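You operate a simulated robot arm through the tools that you are given. There is no shell and no other tool.

You are at the controls of a simulated two-armed robot. One attempt, no reset.

Task
Move the plug from the bath to the rack, drain the cloudy water, refill to about the red line.
Fine: turn the drain knob shut before filling, and shut the lid at the end.

It is judged by the outcome, as a careful person would: the job done as asked, and still so three seconds after it is handed in. It fails if anything else is knocked over, pushed out of place, dropped, spilled or broken. Lids that push on must go on centred and level and be pressed home; caps that screw on are set level and turned clockwise until they are tight.

Robot
Two 7-joint arms with two-finger grippers on one trunk that stands fixed in place. Base frame: the origin is at the foot of the trunk, x ahead of it, y to its left, z up. Readings come in mm, rad, newtons and seconds.
The left shoulder is at [60, 123, 995], the right one opposite. With the tool pointing down near the work surface each hand reaches from about 360 to 800 mm from the base axis, measured 20 degrees to its own side. Payload 1.47 kg a hand.
The tool frame of a hand sits at the grasp point between the pads (the TCP): z along the fingers, y along the line on which they close. The tips reach 16 mm beyond it. The gripper opens to 87 mm; its body begins 55 mm behind the TCP.
Orientation is that of the tool frame in the base frame, as a unit quaternion [x, y, z, w]. With the fingers straight down and closing along the base's y, the tool's x points along the base's -x, its y along +y and its z along -z.

Tools
- The arms move only by the tool apply_moves. It takes "left_commands", "right_commands" or both (then of equal length, played together; a hand with none holds still); each is a list of rows, each a list of 7 numbers: the shift along the base's x, y, z in mm, then the turn, a rotation vector about the base's x, y, z in degrees, then the finger opening in mm, from 0 to 87. In form: [[tx, ty, tz, rx, ry, rz, grip], ...]. A call has 1 to 20 rows; each row is the pose to reach, as a shift and turn from the pose commanded when the call began. A row lasts 0.2 s, in which the tool goes at most 50 mm and 0.15 rad; a call with a longer step from one row to the next is refused whole, and so is a gripper value outside its range. Where a pose cannot be reached the arm comes as near as it can. A force on the tool above 40 N (or 10 N above the force at the start of the call, whichever is more), or a blocked arm, ends the call early, and 0.2 s more pass. The fingers move at their own pace (about 153 mm/s each) and stop on an object; they squeeze with about 28 N. The grip force told is the motor's: it shows also when the fingers shut on nothing. Time passes only in rows, and 0.2 s behind the last, so rows that repeat a pose let the fingers close. It gives the time, the measured TCP pose, the force on the tool (base axes), the opening and the grip force at its end, in the units of the frame above (readings bear some noise), with the torque about the TCP (base axes, N m) and any sound that the robot's microphone picked up, and new pictures: "show" is both (left out), scene, wrist or none (wrist: the cameras of the hands that moved).
- Cameras (640 x 400 px; columns grow to the right, rows downward): "scene" is now at [84.8, -24.8, 1557.4]; the picture's right is [-0.33, -0.94, 0.00], its down [-0.66, 0.23, -0.71] and it looks along [0.67, -0.24, -0.70] (base axes); focal length 369 px, centre (320, 200). "left" rides on the left gripper at [73, -12, -90] in its tool frame; the picture's right is [0.16, 0.99, 0.00], its down [-0.72, 0.12, -0.68] and it looks along [-0.67, 0.11, 0.73] (tool axes); focal length 247 px, centre (320, 200). "right" rides on the right gripper at [73, 12, -90] in its tool frame; the picture's right is [-0.16, 0.99, 0.00], its down [-0.72, -0.12, -0.68] and it looks along [-0.67, -0.11, 0.73] (tool axes); focal length 247 px, centre (320, 200). There is no depth. A picture from a camera that has moved, and an enlarged one, comes with that camera's place and axes in the base frame and with its lens.
- slide_trunk(by): moves the trunk up (or, below 0, down) by that many mm; the arms and the scene camera ride with it, the base frame stays. It gives what a move gives, with no picture.
- pan_tilt(pan, tilt): turns the head with the scene camera to pan (to the left, within 2.094 rad either way) and tilt (down, from -0.506 to 1.204), counted from straight ahead of the robot. It gives what a move gives, and a new picture of the scene camera.
- close_up(camera, box): a new picture of the part [left, top, right, bottom] of that camera's present view, enlarged. The clock stands still meanwhile.
- job_done(): hands the job in; it is judged then, once.

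Nothing tells you positions but the pictures and the camera data. Unless the task says otherwise, let go and move clear before handing in.

The tools are called after "Emit:" by a JSON object that holds its "method" and its "body". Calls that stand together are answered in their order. apply_moves: Moves the arms, as the interface text tells. Its arguments: {"type":"object","properties":{"left_commands":{"type":"array"},"right_commands":{"type":"array"},"show":{"type":"string","enum":["both","scene","wrist","none"]}},"required":[]} The other tools are called the same way: slide_trunk (by) moves the trunk up or down; pan_tilt (pan, tilt) turns the head that bears the scene camera; close_up (camera, box) takes an enlarged picture of a part of a camera's view; job_done () hands the job in.

At the start:

```text
time: 0.0
left_eef_pos: [530.3, 86.6, 1210.5]
left_orientation: [0.0, 1.0, 0.0, 0.0]
left_contact_force: [-0.6, -0.2, 0.1]
left_ft_torque: [0.01, 0.02, -0.01]
left_finger_gap: 87.1
left_grasp_force: 0.1
right_eef_pos: [469.3, -296.3, 1216.3]
right_orientation: [0.0, 1.0, 0.001, 0.001]
right_contact_force: [0.2, 0.3, -1.0]
right_ft_torque: [0.0, 0.03, 0.0]
right_finger_gap: 87.0
right_grasp_force: 0.1
trunk travel left (down, up): [-150.0, 80.0]
head pan, tilt (commanded): [-0.337, 0.777]
```

scene: 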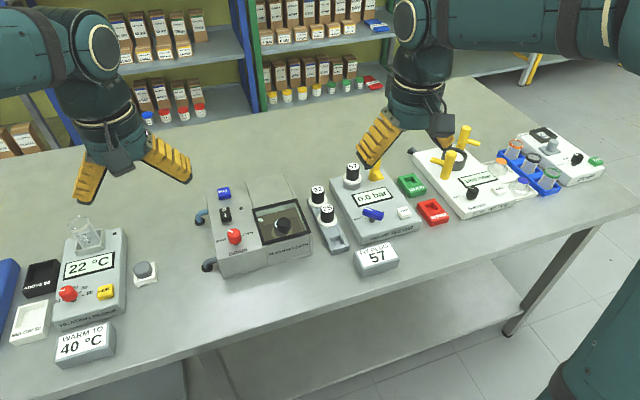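
right: 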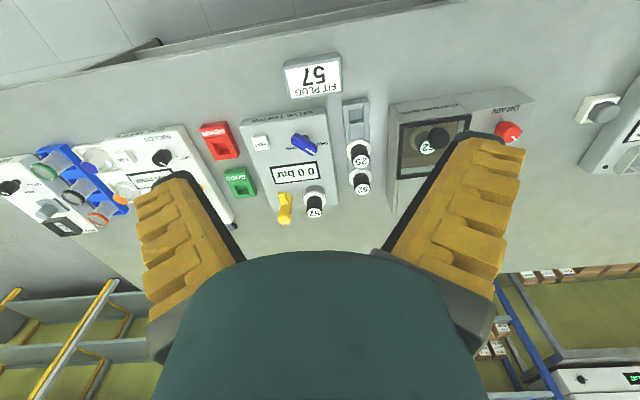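
left: 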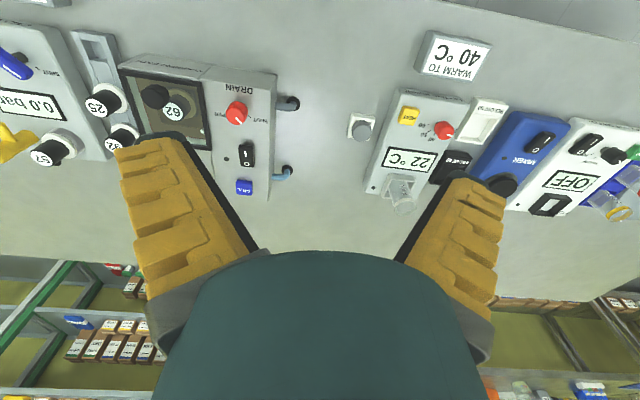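

I see a bench with several stations; the bath (DRAIN knob, switch, blue button, lid standing open) is near the middle, with a plug in cloudy water and a small rack holding two plugs to its right. I'll take enlarged pictures first.

Emit:
{"method": "close_up", "body": {"camera": "scene", "box": [180, 160, 360, 290]}}

Emit:
{"method": "close_up", "body": {"camera": "left", "box": [60, 20, 320, 210]}}

Emit:
{"method": "close_up", "body": {"camera": "right", "box": [320, 70, 560, 220]}}

```text
3.08 times, centred on (270, 225) of scene
camera zoom: at [84.8, -24.8, 1557.4], right [-0.33, -0.94, 0.0], down [-0.66, 0.23, -0.71], along [0.67, -0.24, -0.7], focal length 1134 px, centre (474, 123)
```

zoom: 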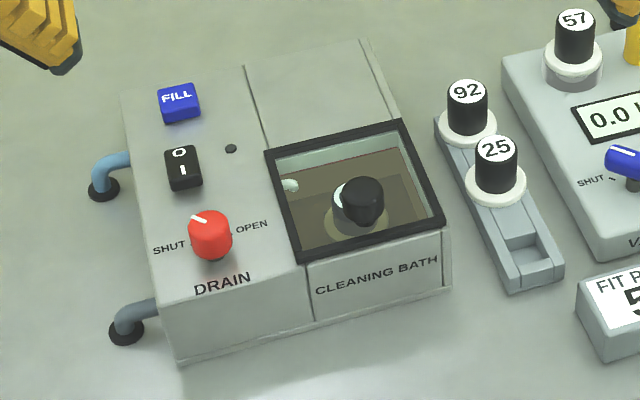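

```text
2.11 times, centred on (190, 115) of left
camera zoom: at [456.3, 74.7, 1301.1], right [-0.16, 0.99, 0.0], down [0.72, 0.12, 0.68], along [0.67, 0.11, -0.73], focal length 520 px, centre (594, 379)
```

zoom: 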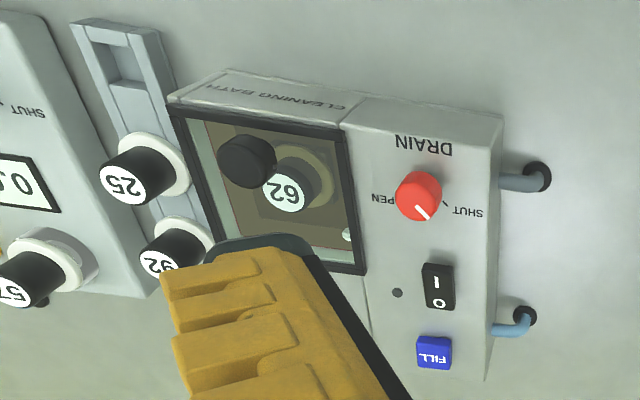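

```text
2.67 times, centred on (440, 145) of right
camera zoom: at [395.9, -283.8, 1304.9], right [0.16, 0.99, 0.0], down [0.72, -0.12, 0.68], along [0.67, -0.11, -0.73], focal length 659 px, centre (0, 347)
```

zoom: 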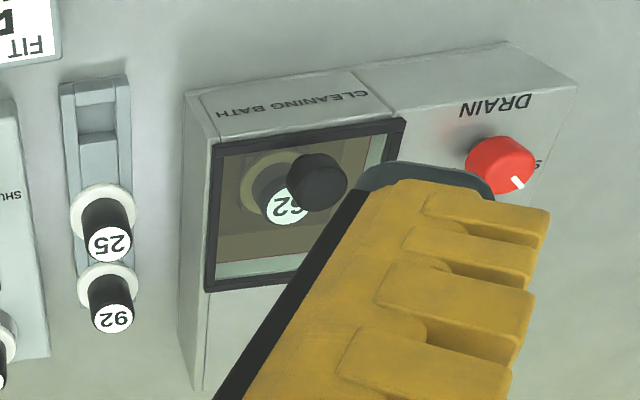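

I take the bath's black-framed window to be a glazed lid at about x 590–702, y −185…−78, z ≈ 936, with its knob near (616, −128, 957) and the drain knob near (633, −25, 945). I'll move the left hand aside and bring the right hand's camera in for a closer look.

Emit:
{"method": "apply_moves", "body": {"left_commands": [[0, 40, 0, 0, 0, 0, 87], [0, 80, 0, 0, 0, 0, 87], [0, 120, 0, 0, 0, 0, 87], [0, 160, 0, 0, 0, 0, 87], [0, 180, 0, 0, 0, 0, 87], [0, 180, 0, 0, 0, 0, 87]], "right_commands": [[8, 30, -18, 0, 0, 0, 87], [16, 62, -36, 0, 0, 0, 87], [24, 94, -56, 0, 0, 0, 87], [32, 126, -76, 0, 0, 0, 87], [40, 156, -96, 0, 0, 0, 87], [48, 187, -116, 0, 0, 0, 87]]}}

```text
time: 1.4
left_eef_pos: [530.7, 267.6, 1209.5]
left_orientation: [0.0, 1.0, 0.0, -0.001]
left_contact_force: [0.0, -0.5, -0.5]
left_ft_torque: [0.0, 0.01, -0.01]
left_finger_gap: 87.0
left_grasp_force: 0.1
right_eef_pos: [516.2, -107.8, 1099.1]
right_orientation: [-0.001, 1.0, 0.0, 0.0]
right_contact_force: [0.1, 0.5, -0.9]
right_ft_torque: [0.02, 0.01, 0.02]
right_finger_gap: 87.1
right_grasp_force: 0.2
trunk travel left (down, up): [-150.0, 80.0]
head pan, tilt (commanded): [-0.337, 0.777]
camera scene: at [85.7, -24.3, 1557.3], right [-0.33, -0.94, 0.0], down [-0.66, 0.23, -0.71], along [0.67, -0.24, -0.7], focal length 369 px, centre (320, 200)
camera right: at [443.0, -96.6, 1188.6], right [0.16, 0.99, 0.0], down [0.72, -0.12, 0.68], along [0.67, -0.11, -0.73], focal length 247 px, centre (320, 200)
camera left: at [457.4, 256.7, 1300.4], right [-0.16, 0.99, 0.0], down [0.72, 0.12, 0.68], along [0.67, 0.11, -0.73], focal length 247 px, centre (320, 200)
```

scene: 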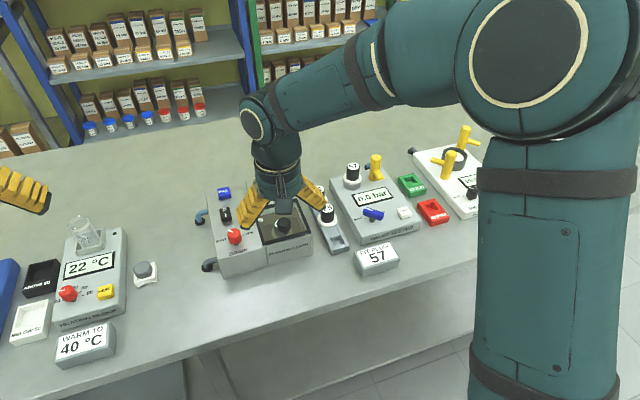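
right: 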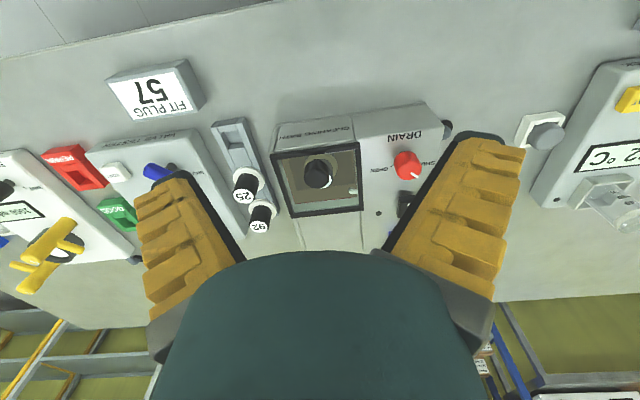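
left: 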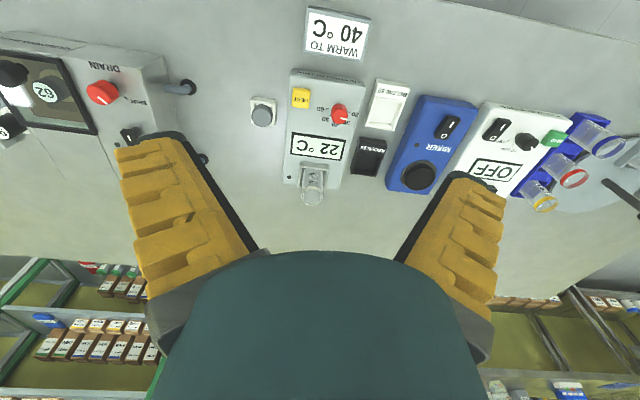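

The right camera now has a clear view of the bath between the fingers. I'll enlarge it to understand the lid and the walls.

Emit:
{"method": "close_up", "body": {"camera": "right", "box": [260, 110, 380, 250]}}

Emit:
{"method": "close_up", "body": {"camera": "right", "box": [210, 90, 450, 250]}}

Emit:
{"method": "close_up", "body": {"camera": "scene", "box": [190, 170, 360, 290]}}

```text
2.86 times, centred on (320, 180) of right
camera zoom: at [443.0, -96.6, 1188.6], right [0.16, 0.99, 0.0], down [0.72, -0.12, 0.68], along [0.67, -0.11, -0.73], focal length 706 px, centre (320, 257)
```

zoom: 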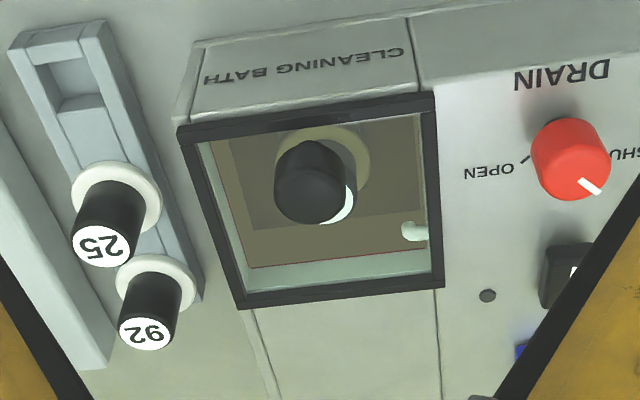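

```text
2.50 times, centred on (330, 170) of right
camera zoom: at [443.0, -96.6, 1188.6], right [0.16, 0.99, 0.0], down [0.72, -0.12, 0.68], along [0.67, -0.11, -0.73], focal length 617 px, centre (295, 275)
```

zoom: 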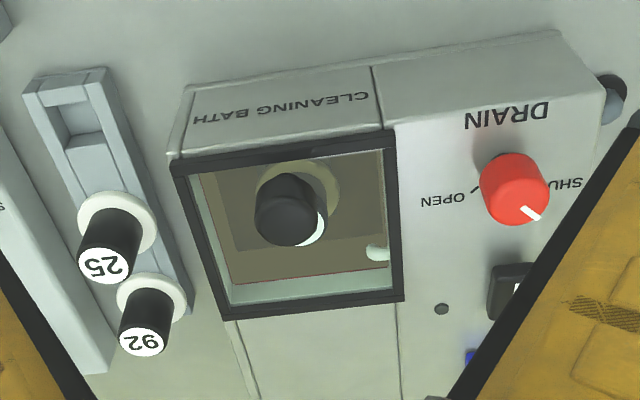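

```text
3.33 times, centred on (275, 230) of scene
camera zoom: at [85.7, -24.3, 1557.3], right [-0.33, -0.94, 0.0], down [-0.66, 0.23, -0.71], along [0.67, -0.24, -0.7], focal length 1229 px, centre (470, 100)
```

zoom: 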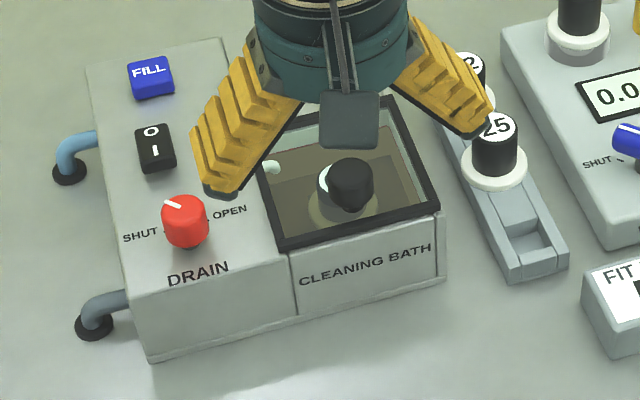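

The red line shows on the bath wall right at the present water level. The lid knob sits near the front edge of the glazed lid. I'll bring the right hand closer above the knob to tell how the lid opens.

Emit:
{"method": "apply_moves", "body": {"right_commands": [[25, -5, -22, 0, 0, 0, 87], [50, -10, -44, 0, 0, 0, 87], [75, -15, -66, 0, 0, 0, 87], [99, -20, -88, 0, 0, 0, 87], [99, -20, -88, 0, 0, 0, 87]]}}

Emit:
{"method": "close_up", "body": {"camera": "right", "box": [200, 60, 440, 260]}}

```text
time: 2.6
left_eef_pos: [530.5, 267.6, 1210.5]
left_orientation: [0.0, 1.0, 0.0, 0.0]
left_contact_force: [-0.5, 0.0, 0.4]
left_ft_torque: [0.01, 0.0, -0.02]
left_finger_gap: 87.2
left_grasp_force: 0.1
right_eef_pos: [616.3, -129.8, 1012.3]
right_orientation: [0.001, 1.0, 0.0, 0.0]
right_contact_force: [-1.3, 0.1, 0.0]
right_ft_torque: [0.01, -0.02, -0.03]
right_finger_gap: 87.1
right_grasp_force: 0.0
trunk travel left (down, up): [-150.0, 80.0]
head pan, tilt (commanded): [-0.337, 0.777]
camera scene: at [84.3, -24.6, 1557.4], right [-0.33, -0.94, 0.0], down [-0.66, 0.23, -0.71], along [0.67, -0.24, -0.7], focal length 369 px, centre (320, 200)
camera right: at [542.7, -116.8, 1100.1], right [0.16, 0.99, 0.0], down [0.72, -0.12, 0.68], along [0.67, -0.11, -0.73], focal length 247 px, centre (320, 200)
```

scene: 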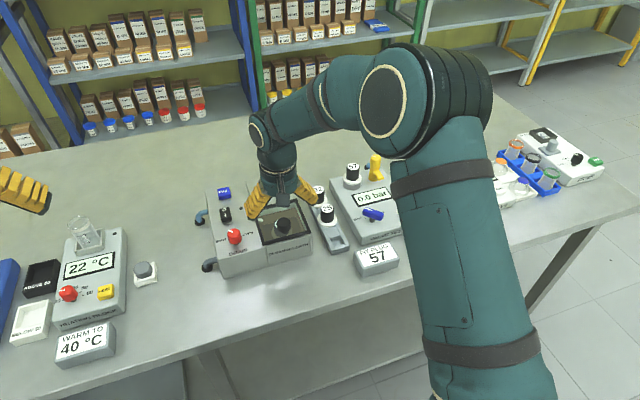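
right: 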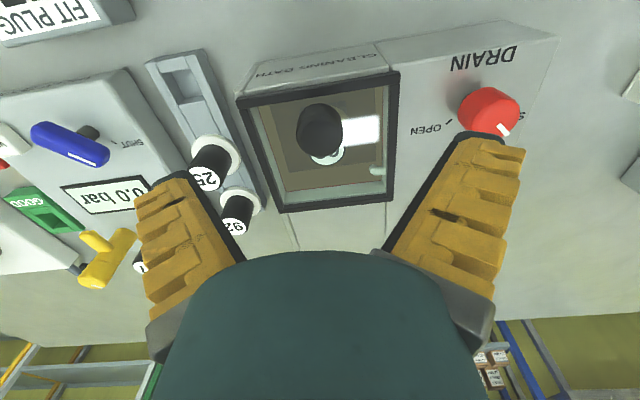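

```text
2.00 times, centred on (320, 160) of right
camera zoom: at [542.7, -116.8, 1100.1], right [0.16, 0.99, 0.0], down [0.72, -0.12, 0.68], along [0.67, -0.11, -0.73], focal length 494 px, centre (320, 280)
```

zoom: 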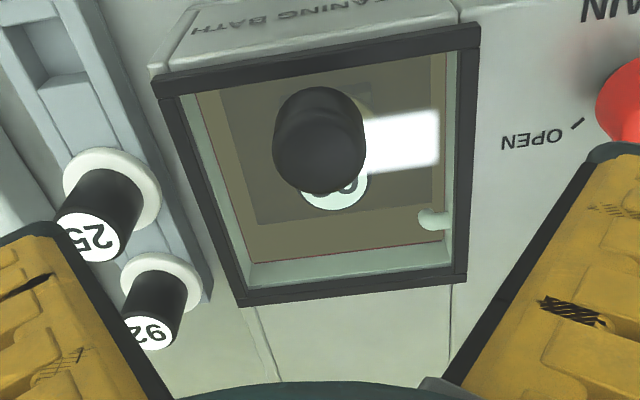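

The lid glass reflects the lamp, so it is closed, with a round knob near its front edge. The knob lines up with the tool axis, so I'll lower straight down over it and stop just above the glass.

Emit:
{"method": "apply_moves", "body": {"right_commands": [[0, 1, -15, 0, 0, 0, 87], [0, 1, -30, 0, 0, 0, 87], [0, 1, -42, 0, 0, 0, 87], [0, 1, -50, 0, 0, 0, 87], [0, 1, -50, 0, 0, 0, 87]]}}

Emit:
{"method": "close_up", "body": {"camera": "right", "box": [200, 60, 440, 260]}}

Emit:
{"method": "close_up", "body": {"camera": "scene", "box": [190, 170, 360, 290]}}

```text
time: 3.8
left_eef_pos: [530.1, 267.0, 1210.6]
left_orientation: [0.0, 1.0, -0.001, 0.0]
left_contact_force: [-0.8, 0.0, 0.1]
left_ft_torque: [0.01, 0.01, -0.03]
left_finger_gap: 87.1
left_grasp_force: 0.0
right_eef_pos: [617.1, -128.5, 961.7]
right_orientation: [0.0, 1.0, 0.0, 0.0]
right_contact_force: [0.4, -0.5, 0.0]
right_ft_torque: [0.01, -0.02, 0.01]
right_finger_gap: 87.1
right_grasp_force: 0.0
trunk travel left (down, up): [-150.0, 80.0]
head pan, tilt (commanded): [-0.337, 0.777]
camera scene: at [84.7, -24.8, 1557.4], right [-0.33, -0.94, 0.0], down [-0.66, 0.23, -0.71], along [0.67, -0.24, -0.7], focal length 369 px, centre (320, 200)
camera right: at [543.1, -115.6, 1050.8], right [0.16, 0.99, 0.0], down [0.72, -0.12, 0.68], along [0.67, -0.11, -0.73], focal length 247 px, centre (320, 200)
```

scene: 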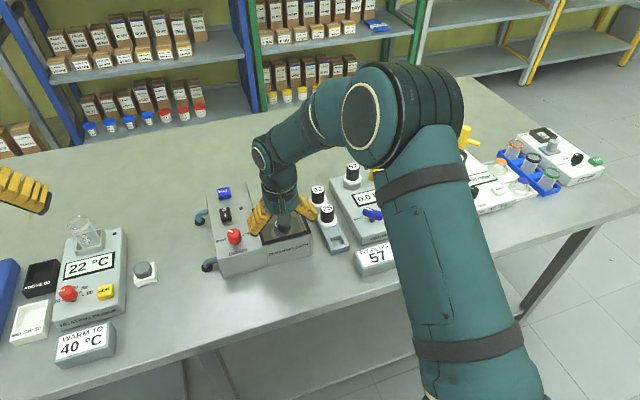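
right: 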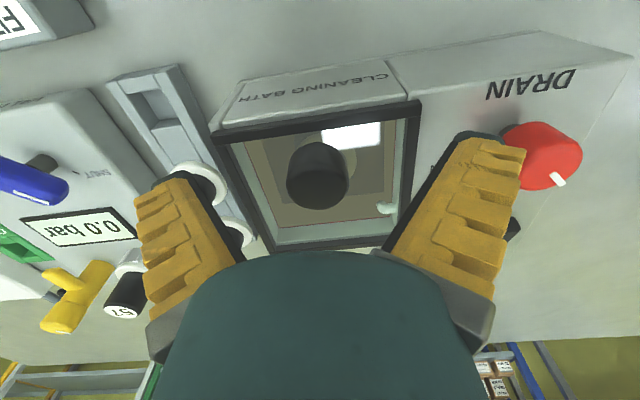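

```text
2.00 times, centred on (320, 160) of right
camera zoom: at [543.1, -115.6, 1050.8], right [0.16, 0.99, 0.0], down [0.72, -0.12, 0.68], along [0.67, -0.11, -0.73], focal length 494 px, centre (320, 280)
```

zoom: 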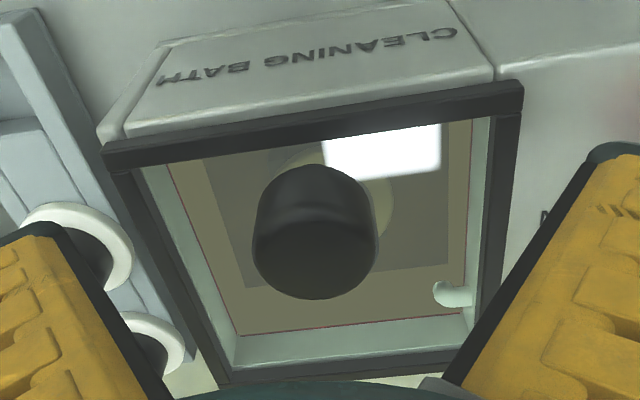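

```text
3.33 times, centred on (275, 230) of scene
camera zoom: at [84.7, -24.8, 1557.4], right [-0.33, -0.94, 0.0], down [-0.66, 0.23, -0.71], along [0.67, -0.24, -0.7], focal length 1229 px, centre (470, 100)
```

zoom: 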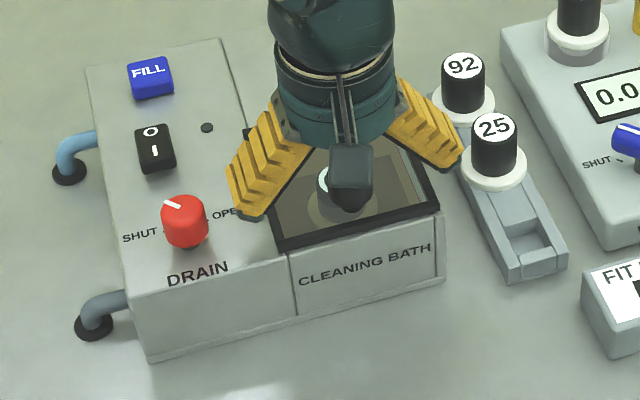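

The knob is between the fingers, with the tips just clear of the glass. I'll close on it.

Emit:
{"method": "apply_moves", "body": {"right_commands": [[0, 0, 0, 0, 0, 0, 40], [0, 0, 0, 0, 0, 0, 15], [0, 0, 0, 0, 0, 0, 15], [0, 0, 0, 0, 0, 0, 15]], "show": "wrist"}}

```text
time: 4.8
left_eef_pos: [529.2, 266.2, 1210.4]
left_orientation: [0.0, 1.0, 0.0, 0.001]
left_contact_force: [-0.1, 0.0, 0.2]
left_ft_torque: [0.01, -0.01, 0.01]
left_finger_gap: 87.0
left_grasp_force: 0.1
right_eef_pos: [618.1, -129.6, 962.3]
right_orientation: [0.0, 1.0, 0.0, 0.0]
right_contact_force: [1.4, -10.4, 5.5]
right_ft_torque: [-0.05, -0.48, -0.03]
right_finger_gap: 21.8
right_grasp_force: 30.0
trunk travel left (down, up): [-150.0, 80.0]
head pan, tilt (commanded): [-0.337, 0.777]
camera right: at [543.3, -117.2, 1051.5], right [0.16, 0.99, 0.0], down [0.72, -0.12, 0.68], along [0.67, -0.11, -0.73], focal length 247 px, centre (320, 200)
```

right: 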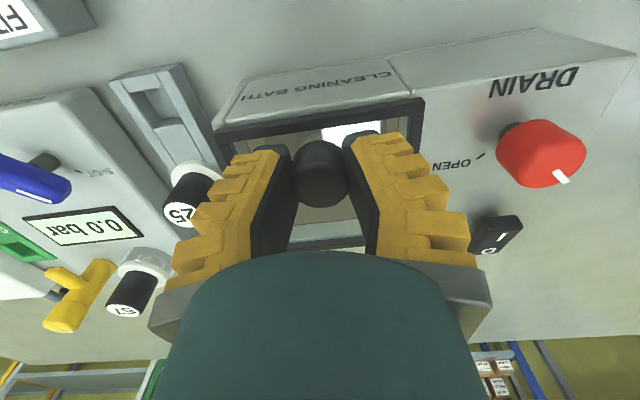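

Gripped firmly (21.8 mm). I'll ease the sideways load and try a very small lift to learn whether the lid lifts or slides.

Emit:
{"method": "apply_moves", "body": {"right_commands": [[0, -1, 0, 0, 0, 0, 15], [0, -1.5, 1, 0, 0, 0, 15], [0, -1.5, 2, 0, 0, 0, 15], [0, -1.5, 3, 0, 0, 0, 15]], "show": "wrist"}}

```text
time: 5.8
left_eef_pos: [530.6, 267.5, 1209.4]
left_orientation: [0.0, 1.0, 0.0, -0.001]
left_contact_force: [-0.3, 0.0, 0.5]
left_ft_torque: [0.01, -0.01, -0.01]
left_finger_gap: 87.0
left_grasp_force: 0.1
right_eef_pos: [617.7, -130.2, 964.0]
right_orientation: [0.0, 1.0, 0.0, 0.0]
right_contact_force: [6.5, -2.5, -7.4]
right_ft_torque: [0.01, -0.57, -0.02]
right_finger_gap: 19.2
right_grasp_force: 30.1
trunk travel left (down, up): [-150.0, 80.0]
head pan, tilt (commanded): [-0.337, 0.777]
camera right: at [543.9, -117.4, 1052.7], right [0.16, 0.99, 0.0], down [0.72, -0.12, 0.68], along [0.67, -0.11, -0.73], focal length 247 px, centre (320, 200)
```

right: 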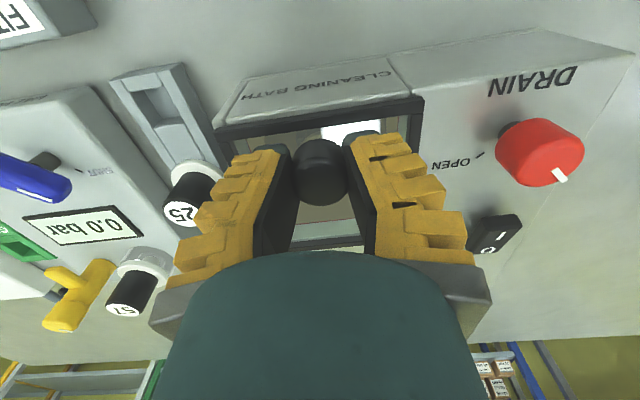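

Emit:
{"method": "close_up", "body": {"camera": "right", "box": [230, 90, 410, 250]}}

Emit:
{"method": "close_up", "body": {"camera": "scene", "box": [230, 170, 330, 270]}}

```text
2.50 times, centred on (320, 170) of right
camera zoom: at [543.9, -117.4, 1052.7], right [0.16, 0.99, 0.0], down [0.72, -0.12, 0.68], along [0.67, -0.11, -0.73], focal length 617 px, centre (320, 275)
```

zoom: 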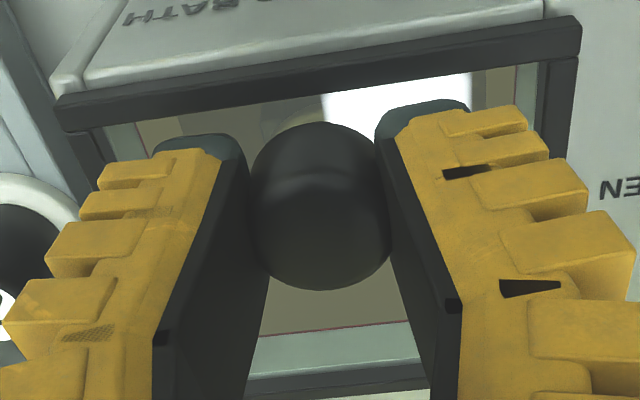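

```text
4.00 times, centred on (280, 220) of scene
camera zoom: at [86.1, -25.2, 1557.2], right [-0.33, -0.94, 0.0], down [-0.66, 0.23, -0.71], along [0.67, -0.24, -0.7], focal length 1475 px, centre (480, 120)
```

zoom: 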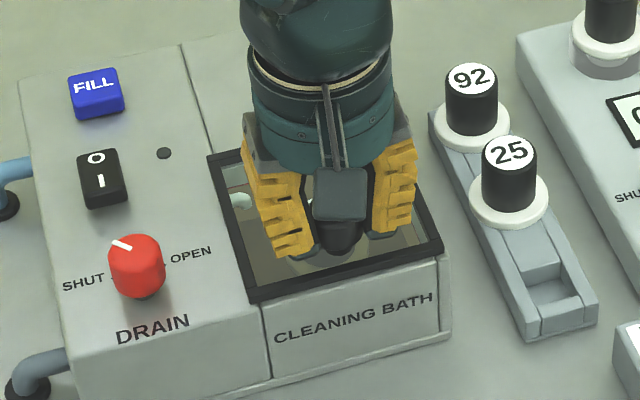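

The grip slipped slightly on the rounded knob, so this is not conclusive. I'll open, go a few mm lower and re-grip before testing again.

Emit:
{"method": "apply_moves", "body": {"right_commands": [[0, 0, -1, 0, 0, 0, 50], [0, 0, -3, 0, 0, 0, 50], [0, 0, -6, 0, 0, 0, 50], [0, 0, -8, 0, 0, 0, 50], [0, 0, -8, 0, 0, 0, 50]], "show": "wrist"}}

Emit:
{"method": "close_up", "body": {"camera": "right", "box": [230, 90, 410, 250]}}

```text
time: 7.0
left_eef_pos: [530.2, 265.8, 1211.0]
left_orientation: [0.001, 1.0, 0.0, 0.0]
left_contact_force: [0.7, 1.4, -0.6]
left_ft_torque: [-0.03, -0.02, -0.01]
left_finger_gap: 87.0
left_grasp_force: 0.0
right_eef_pos: [618.4, -129.1, 958.0]
right_orientation: [-0.001, 1.0, 0.001, 0.0]
right_contact_force: [0.1, -0.2, 0.3]
right_ft_torque: [-0.02, 0.0, -0.02]
right_finger_gap: 55.2
right_grasp_force: 3.8
trunk travel left (down, up): [-150.0, 80.0]
head pan, tilt (commanded): [-0.337, 0.777]
camera right: at [543.6, -117.3, 1046.2], right [0.16, 0.99, 0.0], down [0.72, -0.12, 0.68], along [0.67, -0.11, -0.73], focal length 247 px, centre (320, 200)
```

right: 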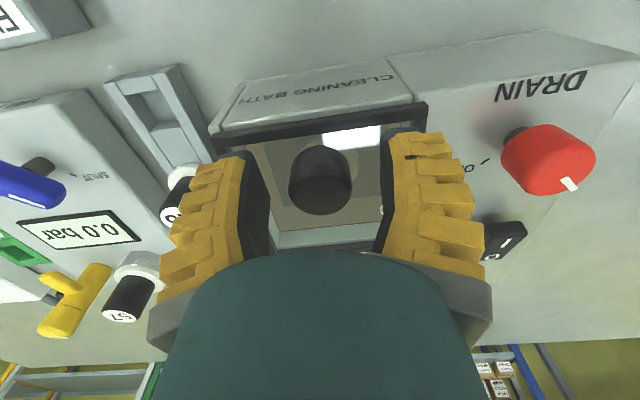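

```text
2.50 times, centred on (320, 170) of right
camera zoom: at [543.6, -117.3, 1046.2], right [0.16, 0.99, 0.0], down [0.72, -0.12, 0.68], along [0.67, -0.11, -0.73], focal length 617 px, centre (320, 275)
```

zoom: 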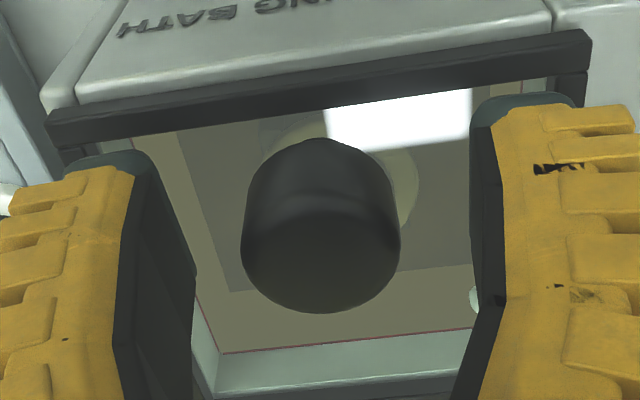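

Emit:
{"method": "apply_moves", "body": {"right_commands": [[0, 0, -1, 0, 0, 0, 50], [0, 0, -2, 0, 0, 0, 50], [0, 0, -3, 0, 0, 0, 50], [0, 0, -3, 0, 0, 0, 30], [0, 0, -3, 0, 0, 0, 10], [0, 0, -3, 0, 0, 0, 10], [0, 0, -3, 0, 0, 0, 10]], "show": "wrist"}}

Emit:
{"method": "close_up", "body": {"camera": "right", "box": [230, 90, 410, 250]}}

```text
time: 8.6
left_eef_pos: [528.0, 268.0, 1211.3]
left_orientation: [-0.001, 1.0, 0.0, 0.0]
left_contact_force: [0.4, -0.1, -0.8]
left_ft_torque: [-0.01, -0.02, -0.02]
left_finger_gap: 86.6
left_grasp_force: 0.0
right_eef_pos: [616.6, -129.9, 954.6]
right_orientation: [-0.001, 1.0, 0.0, 0.001]
right_contact_force: [2.2, -2.5, 6.7]
right_ft_torque: [-0.01, -0.48, -0.04]
right_finger_gap: 22.9
right_grasp_force: 30.1
trunk travel left (down, up): [-150.0, 80.0]
head pan, tilt (commanded): [-0.337, 0.777]
camera right: at [543.1, -117.4, 1043.7], right [0.16, 0.99, 0.0], down [0.72, -0.12, 0.68], along [0.67, -0.11, -0.73], focal length 247 px, centre (320, 200)
```

right: 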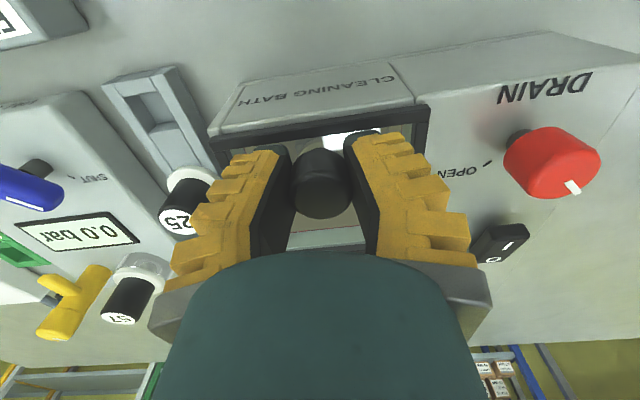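

```text
2.50 times, centred on (320, 170) of right
camera zoom: at [543.1, -117.4, 1043.7], right [0.16, 0.99, 0.0], down [0.72, -0.12, 0.68], along [0.67, -0.11, -0.73], focal length 617 px, centre (320, 275)
```

zoom: 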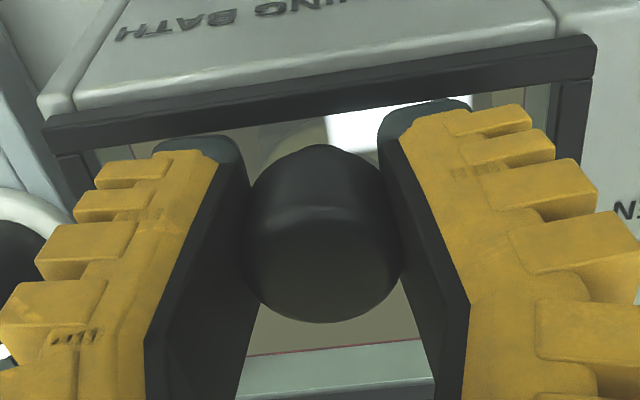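

Emit:
{"method": "apply_moves", "body": {"right_commands": [[0, 0, 1, 0, 0, 0, 10], [0, 0, 2, 0, 0, 0, 10], [0, 0, 3, 0, 0, 0, 10], [0, 0, 4, 0, 0, 0, 10]], "show": "wrist"}}

Emit:
{"method": "close_up", "body": {"camera": "right", "box": [230, 90, 410, 250]}}

```text
time: 9.6
left_eef_pos: [531.0, 266.8, 1209.3]
left_orientation: [0.0, 1.0, 0.001, -0.001]
left_contact_force: [1.4, 0.9, 0.8]
left_ft_torque: [-0.01, 0.03, 0.02]
left_finger_gap: 86.9
left_grasp_force: 0.0
right_eef_pos: [617.4, -130.6, 956.2]
right_orientation: [0.0, 1.0, 0.0, -0.001]
right_contact_force: [6.9, -2.6, -6.1]
right_ft_torque: [-0.01, -0.62, -0.03]
right_finger_gap: 19.6
right_grasp_force: 30.1
trunk travel left (down, up): [-150.0, 80.0]
head pan, tilt (commanded): [-0.337, 0.777]
camera right: at [543.7, -117.4, 1045.0], right [0.16, 0.99, 0.0], down [0.73, -0.12, 0.68], along [0.67, -0.11, -0.73], focal length 247 px, centre (320, 200)
```

right: 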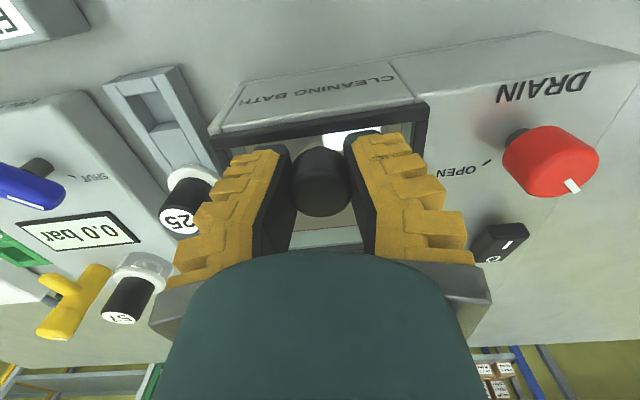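

```text
2.50 times, centred on (320, 170) of right
camera zoom: at [543.7, -117.4, 1045.0], right [0.16, 0.99, 0.0], down [0.73, -0.12, 0.68], along [0.67, -0.11, -0.73], focal length 617 px, centre (320, 275)
```

zoom: 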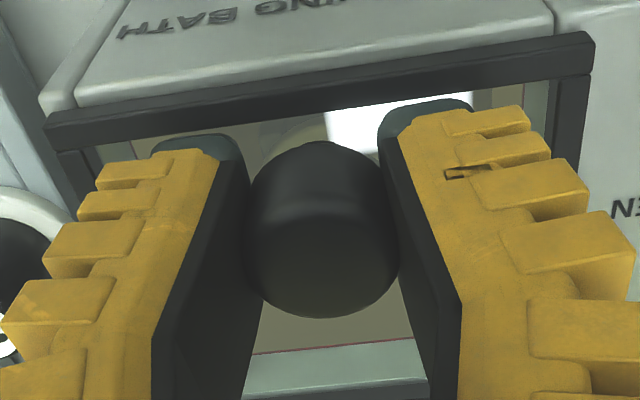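

Lifting meets resistance while the lid frame doesn't move relative to the box, so the lid is probably a slider. I'll ease the lift off and try sliding it backward (+x) a few mm.

Emit:
{"method": "apply_moves", "body": {"right_commands": [[0, 0, -1.5, 0, 0, 0, 10], [0, 0, -3, 0, 0, 0, 10], [1.5, 0, -3, 0, 0, 0, 10], [3, 0, -3, 0, 0, 0, 10], [5, 0, -3, 0, 0, 0, 10], [7, 0, -3, 0, 0, 0, 10]], "show": "wrist"}}

Emit:
{"method": "close_up", "body": {"camera": "right", "box": [230, 90, 410, 250]}}

```text
time: 11.0
left_eef_pos: [527.8, 267.3, 1210.5]
left_orientation: [0.0, 1.0, 0.0, 0.0]
left_contact_force: [0.4, -0.5, -0.1]
left_ft_torque: [0.02, 0.03, 0.01]
left_finger_gap: 86.7
left_grasp_force: 0.1
right_eef_pos: [622.9, -130.0, 954.4]
right_orientation: [0.001, 1.0, 0.0, 0.001]
right_contact_force: [-0.4, -2.6, 11.3]
right_ft_torque: [-0.03, 0.01, 0.0]
right_finger_gap: 19.0
right_grasp_force: 29.7
trunk travel left (down, up): [-150.0, 80.0]
head pan, tilt (commanded): [-0.337, 0.777]
camera right: at [549.6, -117.5, 1044.7], right [0.16, 0.99, 0.0], down [0.72, -0.12, 0.68], along [0.67, -0.11, -0.73], focal length 247 px, centre (320, 200)
```

right: 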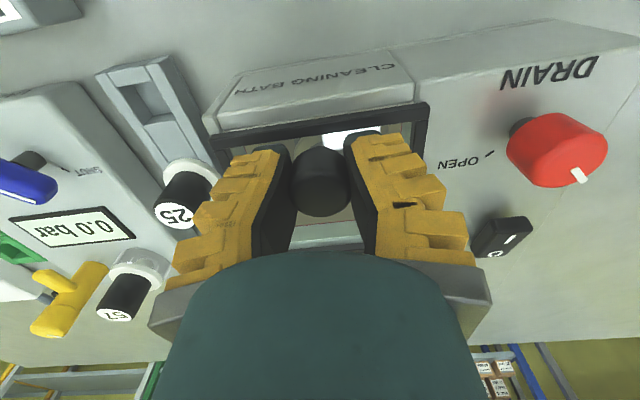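

```text
2.50 times, centred on (320, 170) of right
camera zoom: at [549.6, -117.5, 1044.7], right [0.16, 0.99, 0.0], down [0.72, -0.12, 0.68], along [0.67, -0.11, -0.73], focal length 617 px, centre (320, 275)
```

zoom: 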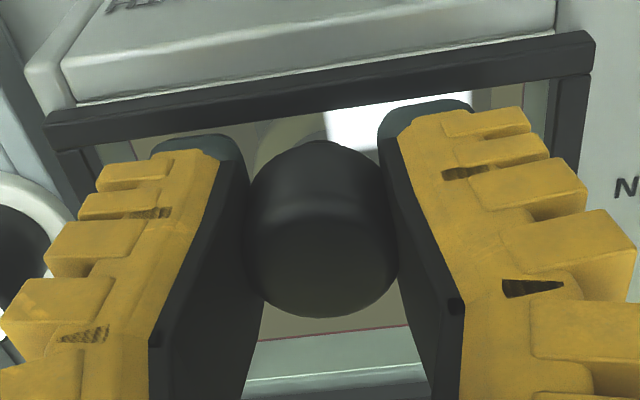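

The lid slides backward freely, as the gap opening at the front shows. I'll ease the downward pressure and slide it back.

Emit:
{"method": "apply_moves", "body": {"right_commands": [[3, 0, 1.5, 0, 0, 0, 10], [10, 0, 2, 0, 0, 0, 10], [18, 0, 2, 0, 0, 0, 10], [26, 0, 2, 0, 0, 0, 10], [34, 0, 2, 0, 0, 0, 10], [42, 0, 2, 0, 0, 0, 10], [50, 0, 2, 0, 0, 0, 10], [58, 0, 2, 0, 0, 0, 10], [66, 0, 2, 0, 0, 0, 10], [74, 0, 2, 0, 0, 0, 10], [82, 0, 2, 0, 0, 0, 10], [82, 0, 2, 0, 0, 0, 10]]}}

Emit:
{"method": "close_up", "body": {"camera": "scene", "box": [190, 170, 360, 290]}}

```text
time: 13.6
left_eef_pos: [529.5, 266.8, 1209.7]
left_orientation: [0.0, 1.0, 0.0, 0.0]
left_contact_force: [-0.6, 0.5, -0.5]
left_ft_torque: [-0.01, -0.01, -0.01]
left_finger_gap: 87.0
left_grasp_force: 0.0
right_eef_pos: [705.7, -129.8, 956.9]
right_orientation: [0.0, 1.0, 0.001, 0.0]
right_contact_force: [0.7, -1.9, -3.4]
right_ft_torque: [-0.03, 0.09, -0.01]
right_finger_gap: 16.1
right_grasp_force: 30.7
trunk travel left (down, up): [-150.0, 80.0]
head pan, tilt (commanded): [-0.337, 0.777]
camera scene: at [85.2, -25.0, 1557.3], right [-0.33, -0.94, 0.0], down [-0.66, 0.23, -0.71], along [0.67, -0.24, -0.7], focal length 369 px, centre (320, 200)
camera right: at [632.5, -117.4, 1045.5], right [0.16, 0.99, 0.0], down [0.72, -0.12, 0.68], along [0.67, -0.11, -0.73], focal length 247 px, centre (320, 200)
```

scene: 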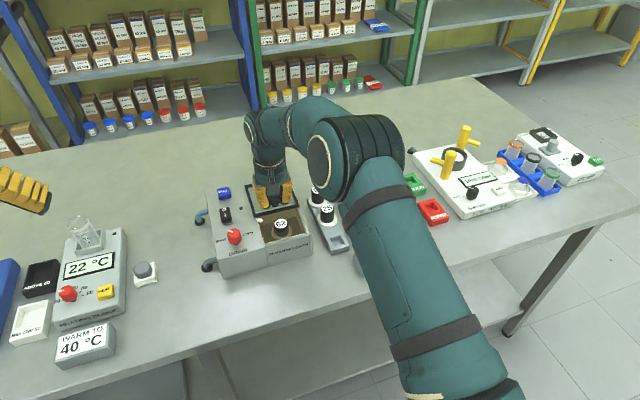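
right: 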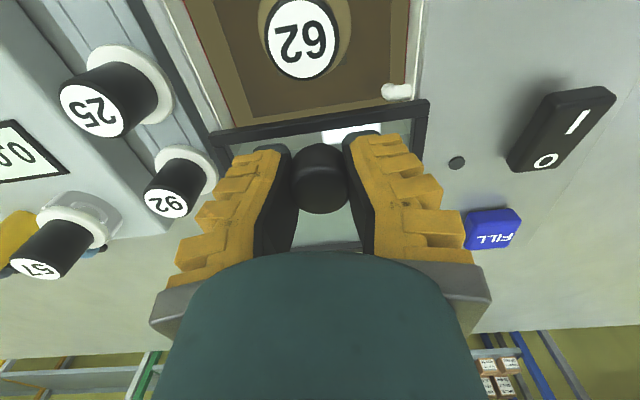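

```text
3.33 times, centred on (275, 230) of scene
camera zoom: at [85.2, -25.0, 1557.3], right [-0.33, -0.94, 0.0], down [-0.66, 0.23, -0.71], along [0.67, -0.24, -0.7], focal length 1229 px, centre (470, 100)
```

zoom: 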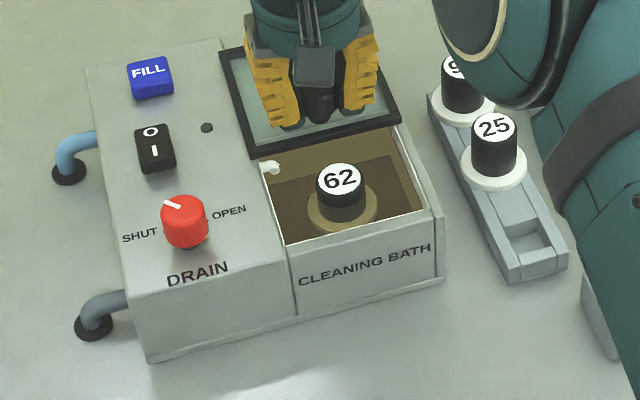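

The lid has slid back about 88 mm. I'll ease it the rest of the way, watching for its stop.

Emit:
{"method": "apply_moves", "body": {"right_commands": [[4, 0, 0, 0, 0, 0, 10], [8, 0, 0, 0, 0, 0, 10], [12, 0, 0, 0, 0, 0, 10], [14, 0, 0, 0, 0, 0, 10], [14, 0, 0, 0, 0, 0, 10]]}}

Emit:
{"method": "close_up", "body": {"camera": "scene", "box": [190, 170, 360, 290]}}

```text
time: 14.8
left_eef_pos: [529.5, 267.7, 1210.8]
left_orientation: [0.0, 1.0, 0.0, 0.0]
left_contact_force: [0.5, 0.6, 0.3]
left_ft_torque: [-0.02, 0.03, 0.0]
left_finger_gap: 86.8
left_grasp_force: 0.0
right_eef_pos: [720.5, -131.2, 957.0]
right_orientation: [0.0, 1.0, 0.0, 0.001]
right_contact_force: [1.3, -1.3, -1.7]
right_ft_torque: [0.02, -0.25, 0.01]
right_finger_gap: 15.9
right_grasp_force: 29.8
trunk travel left (down, up): [-150.0, 80.0]
head pan, tilt (commanded): [-0.337, 0.777]
camera scene: at [85.1, -25.0, 1557.3], right [-0.33, -0.94, 0.0], down [-0.66, 0.23, -0.71], along [0.67, -0.24, -0.7], focal length 369 px, centre (320, 200)
camera right: at [646.3, -117.4, 1045.5], right [0.16, 0.99, 0.0], down [0.72, -0.12, 0.68], along [0.67, -0.11, -0.73], focal length 247 px, centre (320, 200)
```

scene: 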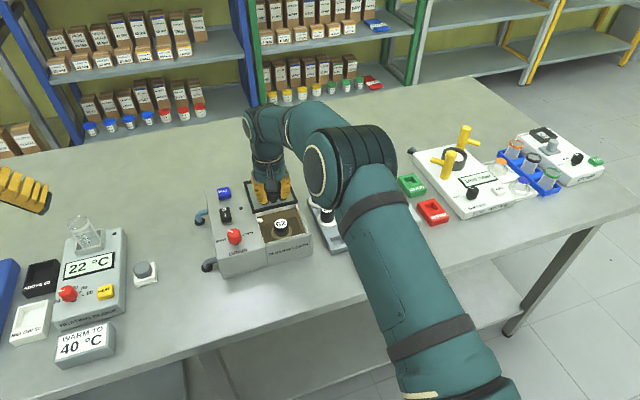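
right: 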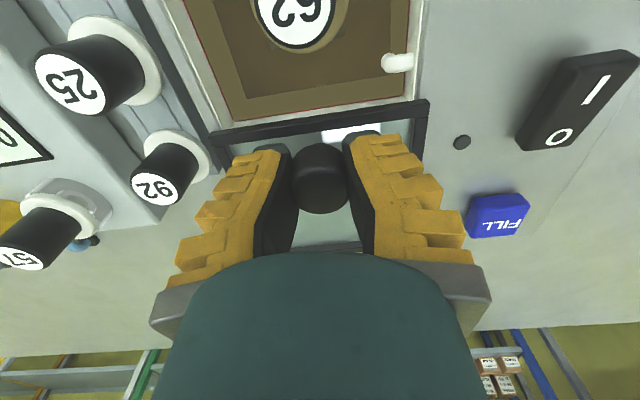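

```text
3.33 times, centred on (275, 230) of scene
camera zoom: at [85.1, -25.0, 1557.3], right [-0.33, -0.94, 0.0], down [-0.66, 0.23, -0.71], along [0.67, -0.24, -0.7], focal length 1229 px, centre (470, 100)
```

zoom: 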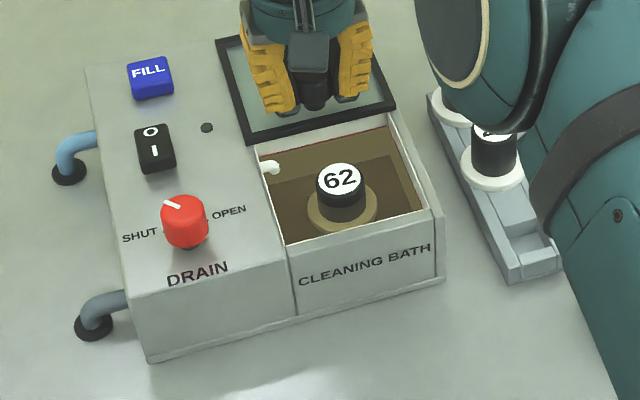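

The lid is fully back and the bath is open: plug 62 stands at about (655, −131), its top near z 917, and the red line shows on the wall. I'll release the knob, rise, and look at the plug and the fingers at a partial opening.

Emit:
{"method": "apply_moves", "body": {"right_commands": [[0, 0, 0, 0, 0, 0, 45], [0, 0, 0, 0, 0, 0, 45], [0, 0, 20, 0, 0, 0, 45], [0, 0, 50, 0, 0, 0, 45], [0, 0, 80, 0, 0, 0, 45], [-20, 0, 100, 0, 0, 0, 45], [-45, 0, 110, 0, 0, 0, 45], [-65, 0, 110, 0, 0, 0, 45], [-65, 0, 110, 0, 0, 0, 45]]}}

Emit:
{"method": "close_up", "body": {"camera": "scene", "box": [190, 130, 360, 290]}}

Emit:
{"method": "close_up", "body": {"camera": "right", "box": [200, 60, 440, 260]}}

```text
time: 16.8
left_eef_pos: [529.5, 267.0, 1210.6]
left_orientation: [0.0, 1.0, 0.0, 0.0]
left_contact_force: [-0.2, 0.9, 0.2]
left_ft_torque: [-0.01, 0.02, 0.03]
left_finger_gap: 86.8
left_grasp_force: 0.1
right_eef_pos: [655.3, -129.9, 1065.6]
right_orientation: [0.0, 1.0, 0.0, 0.0]
right_contact_force: [-0.2, 0.5, 1.5]
right_ft_torque: [0.01, -0.01, -0.02]
right_finger_gap: 50.7
right_grasp_force: 3.8
trunk travel left (down, up): [-150.0, 80.0]
head pan, tilt (commanded): [-0.337, 0.777]
camera scene: at [85.3, -24.8, 1557.3], right [-0.33, -0.94, 0.0], down [-0.66, 0.23, -0.71], along [0.67, -0.24, -0.7], focal length 369 px, centre (320, 200)
camera right: at [581.2, -117.8, 1154.6], right [0.16, 0.99, 0.0], down [0.72, -0.12, 0.68], along [0.67, -0.11, -0.73], focal length 247 px, centre (320, 200)
```

scene: 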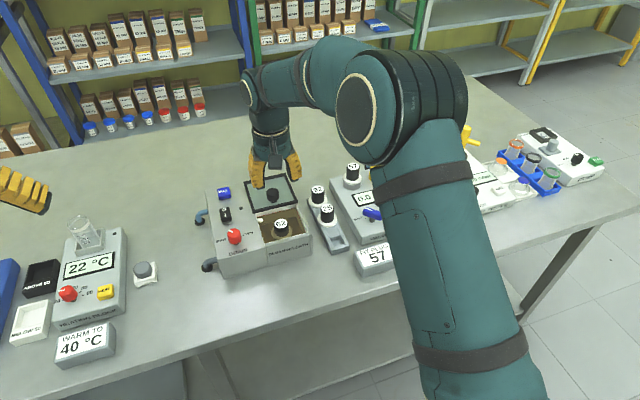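
right: 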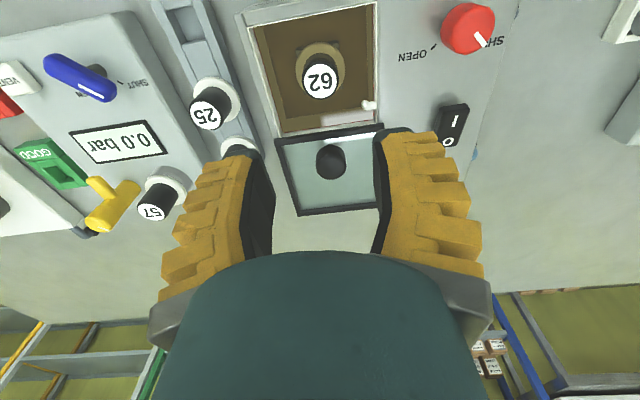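

```text
2.50 times, centred on (275, 210) of scene
camera zoom: at [85.3, -24.8, 1557.3], right [-0.33, -0.94, 0.0], down [-0.66, 0.23, -0.71], along [0.67, -0.24, -0.7], focal length 922 px, centre (432, 175)
```

zoom: 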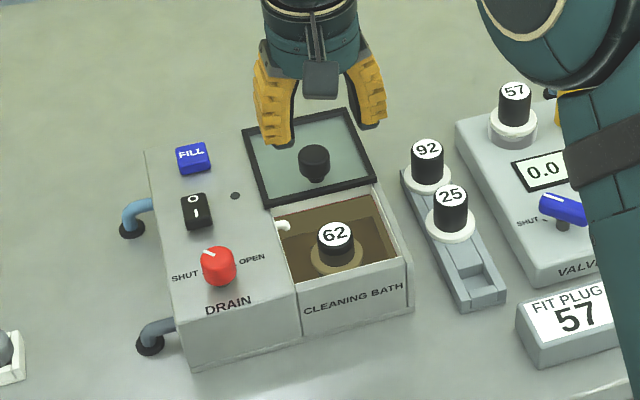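

```text
2.00 times, centred on (320, 160) of right
camera zoom: at [581.2, -117.8, 1154.6], right [0.16, 0.99, 0.0], down [0.72, -0.12, 0.68], along [0.67, -0.11, -0.73], focal length 494 px, centre (320, 280)
```

zoom: 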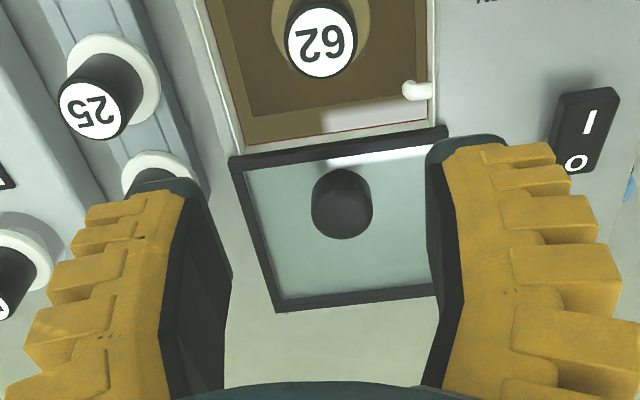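

The lid stays back and plug 62 lines up with the tool axis (655, −130, top ≈ 917). Before grasping I'll look at the empty rack slot, while also closing the fingers to a narrower setting to gauge them for the bath opening.

Emit:
{"method": "apply_moves", "body": {"right_commands": [[-10, -30, 0, 0, 0, 0, 33], [-25, -60, 0, 0, 0, 0, 33], [-40, -95, 0, 0, 0, 0, 33], [-50, -128, -10, 0, 0, 0, 33], [-50, -128, -20, 0, 0, 0, 33], [-50, -128, -20, 0, 0, 0, 33]]}}

Emit:
{"method": "close_up", "body": {"camera": "right", "box": [240, 80, 400, 240]}}

Emit:
{"method": "close_up", "body": {"camera": "right", "box": [160, 60, 480, 260]}}

Emit:
{"method": "close_up", "body": {"camera": "scene", "box": [230, 130, 400, 270]}}

```text
time: 18.2
left_eef_pos: [530.8, 267.4, 1210.7]
left_orientation: [0.0, 1.0, 0.0, -0.001]
left_contact_force: [-0.2, 0.7, 0.6]
left_ft_torque: [-0.01, 0.0, 0.01]
left_finger_gap: 87.0
left_grasp_force: 0.0
right_eef_pos: [604.2, -257.5, 1047.4]
right_orientation: [0.0, 1.0, 0.0, 0.0]
right_contact_force: [0.6, -0.2, -0.4]
right_ft_torque: [-0.02, 0.0, -0.01]
right_finger_gap: 38.8
right_grasp_force: 4.4
trunk travel left (down, up): [-150.0, 80.0]
head pan, tilt (commanded): [-0.337, 0.777]
camera scene: at [84.5, -25.1, 1557.4], right [-0.33, -0.94, 0.0], down [-0.66, 0.23, -0.71], along [0.67, -0.24, -0.7], focal length 369 px, centre (320, 200)
camera right: at [530.3, -245.2, 1136.9], right [0.16, 0.99, 0.0], down [0.72, -0.12, 0.68], along [0.67, -0.11, -0.73], focal length 247 px, centre (320, 200)
```

scene: 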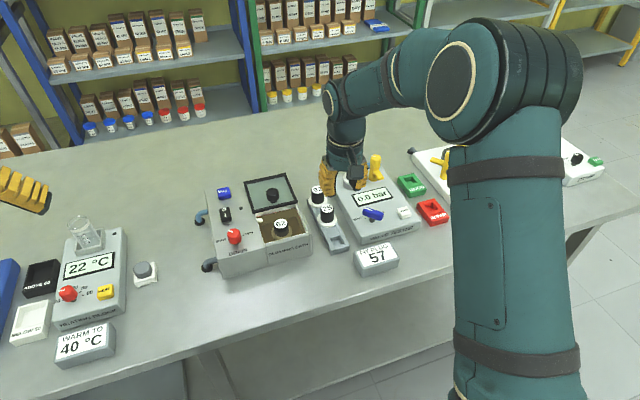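
right: 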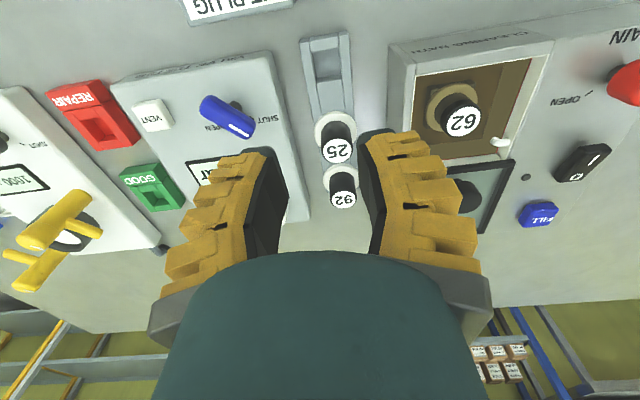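

```text
2.50 times, centred on (320, 160) of right
camera zoom: at [530.3, -245.2, 1136.9], right [0.16, 0.99, 0.0], down [0.72, -0.12, 0.68], along [0.67, -0.11, -0.73], focal length 617 px, centre (320, 300)
```

zoom: 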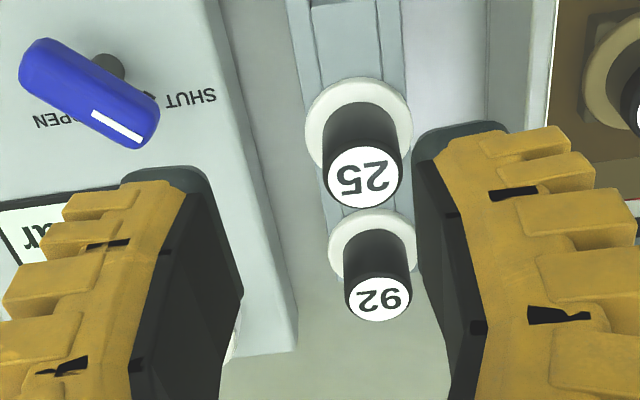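

```text
2.00 times, centred on (320, 160) of right
camera zoom: at [530.3, -245.2, 1136.9], right [0.16, 0.99, 0.0], down [0.72, -0.12, 0.68], along [0.67, -0.11, -0.73], focal length 494 px, centre (320, 280)
```

zoom: 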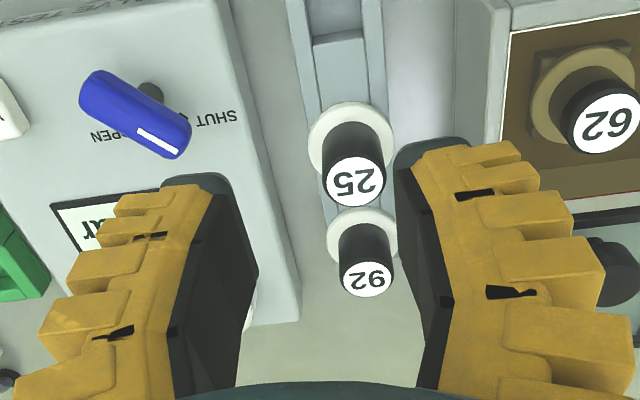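

```text
2.86 times, centred on (315, 200) of scene
camera zoom: at [84.5, -25.1, 1557.4], right [-0.33, -0.94, 0.0], down [-0.66, 0.23, -0.71], along [0.67, -0.24, -0.7], focal length 1053 px, centre (334, 200)
```

zoom: 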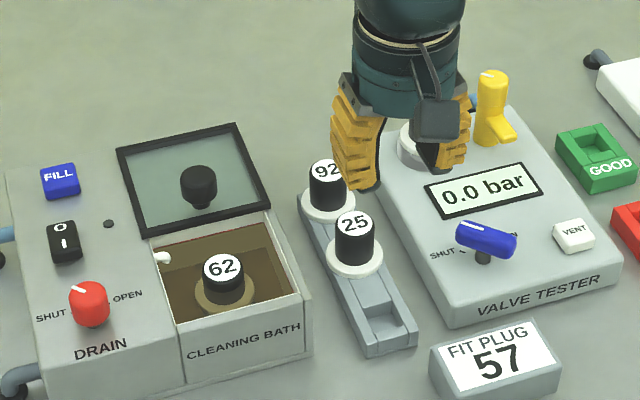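

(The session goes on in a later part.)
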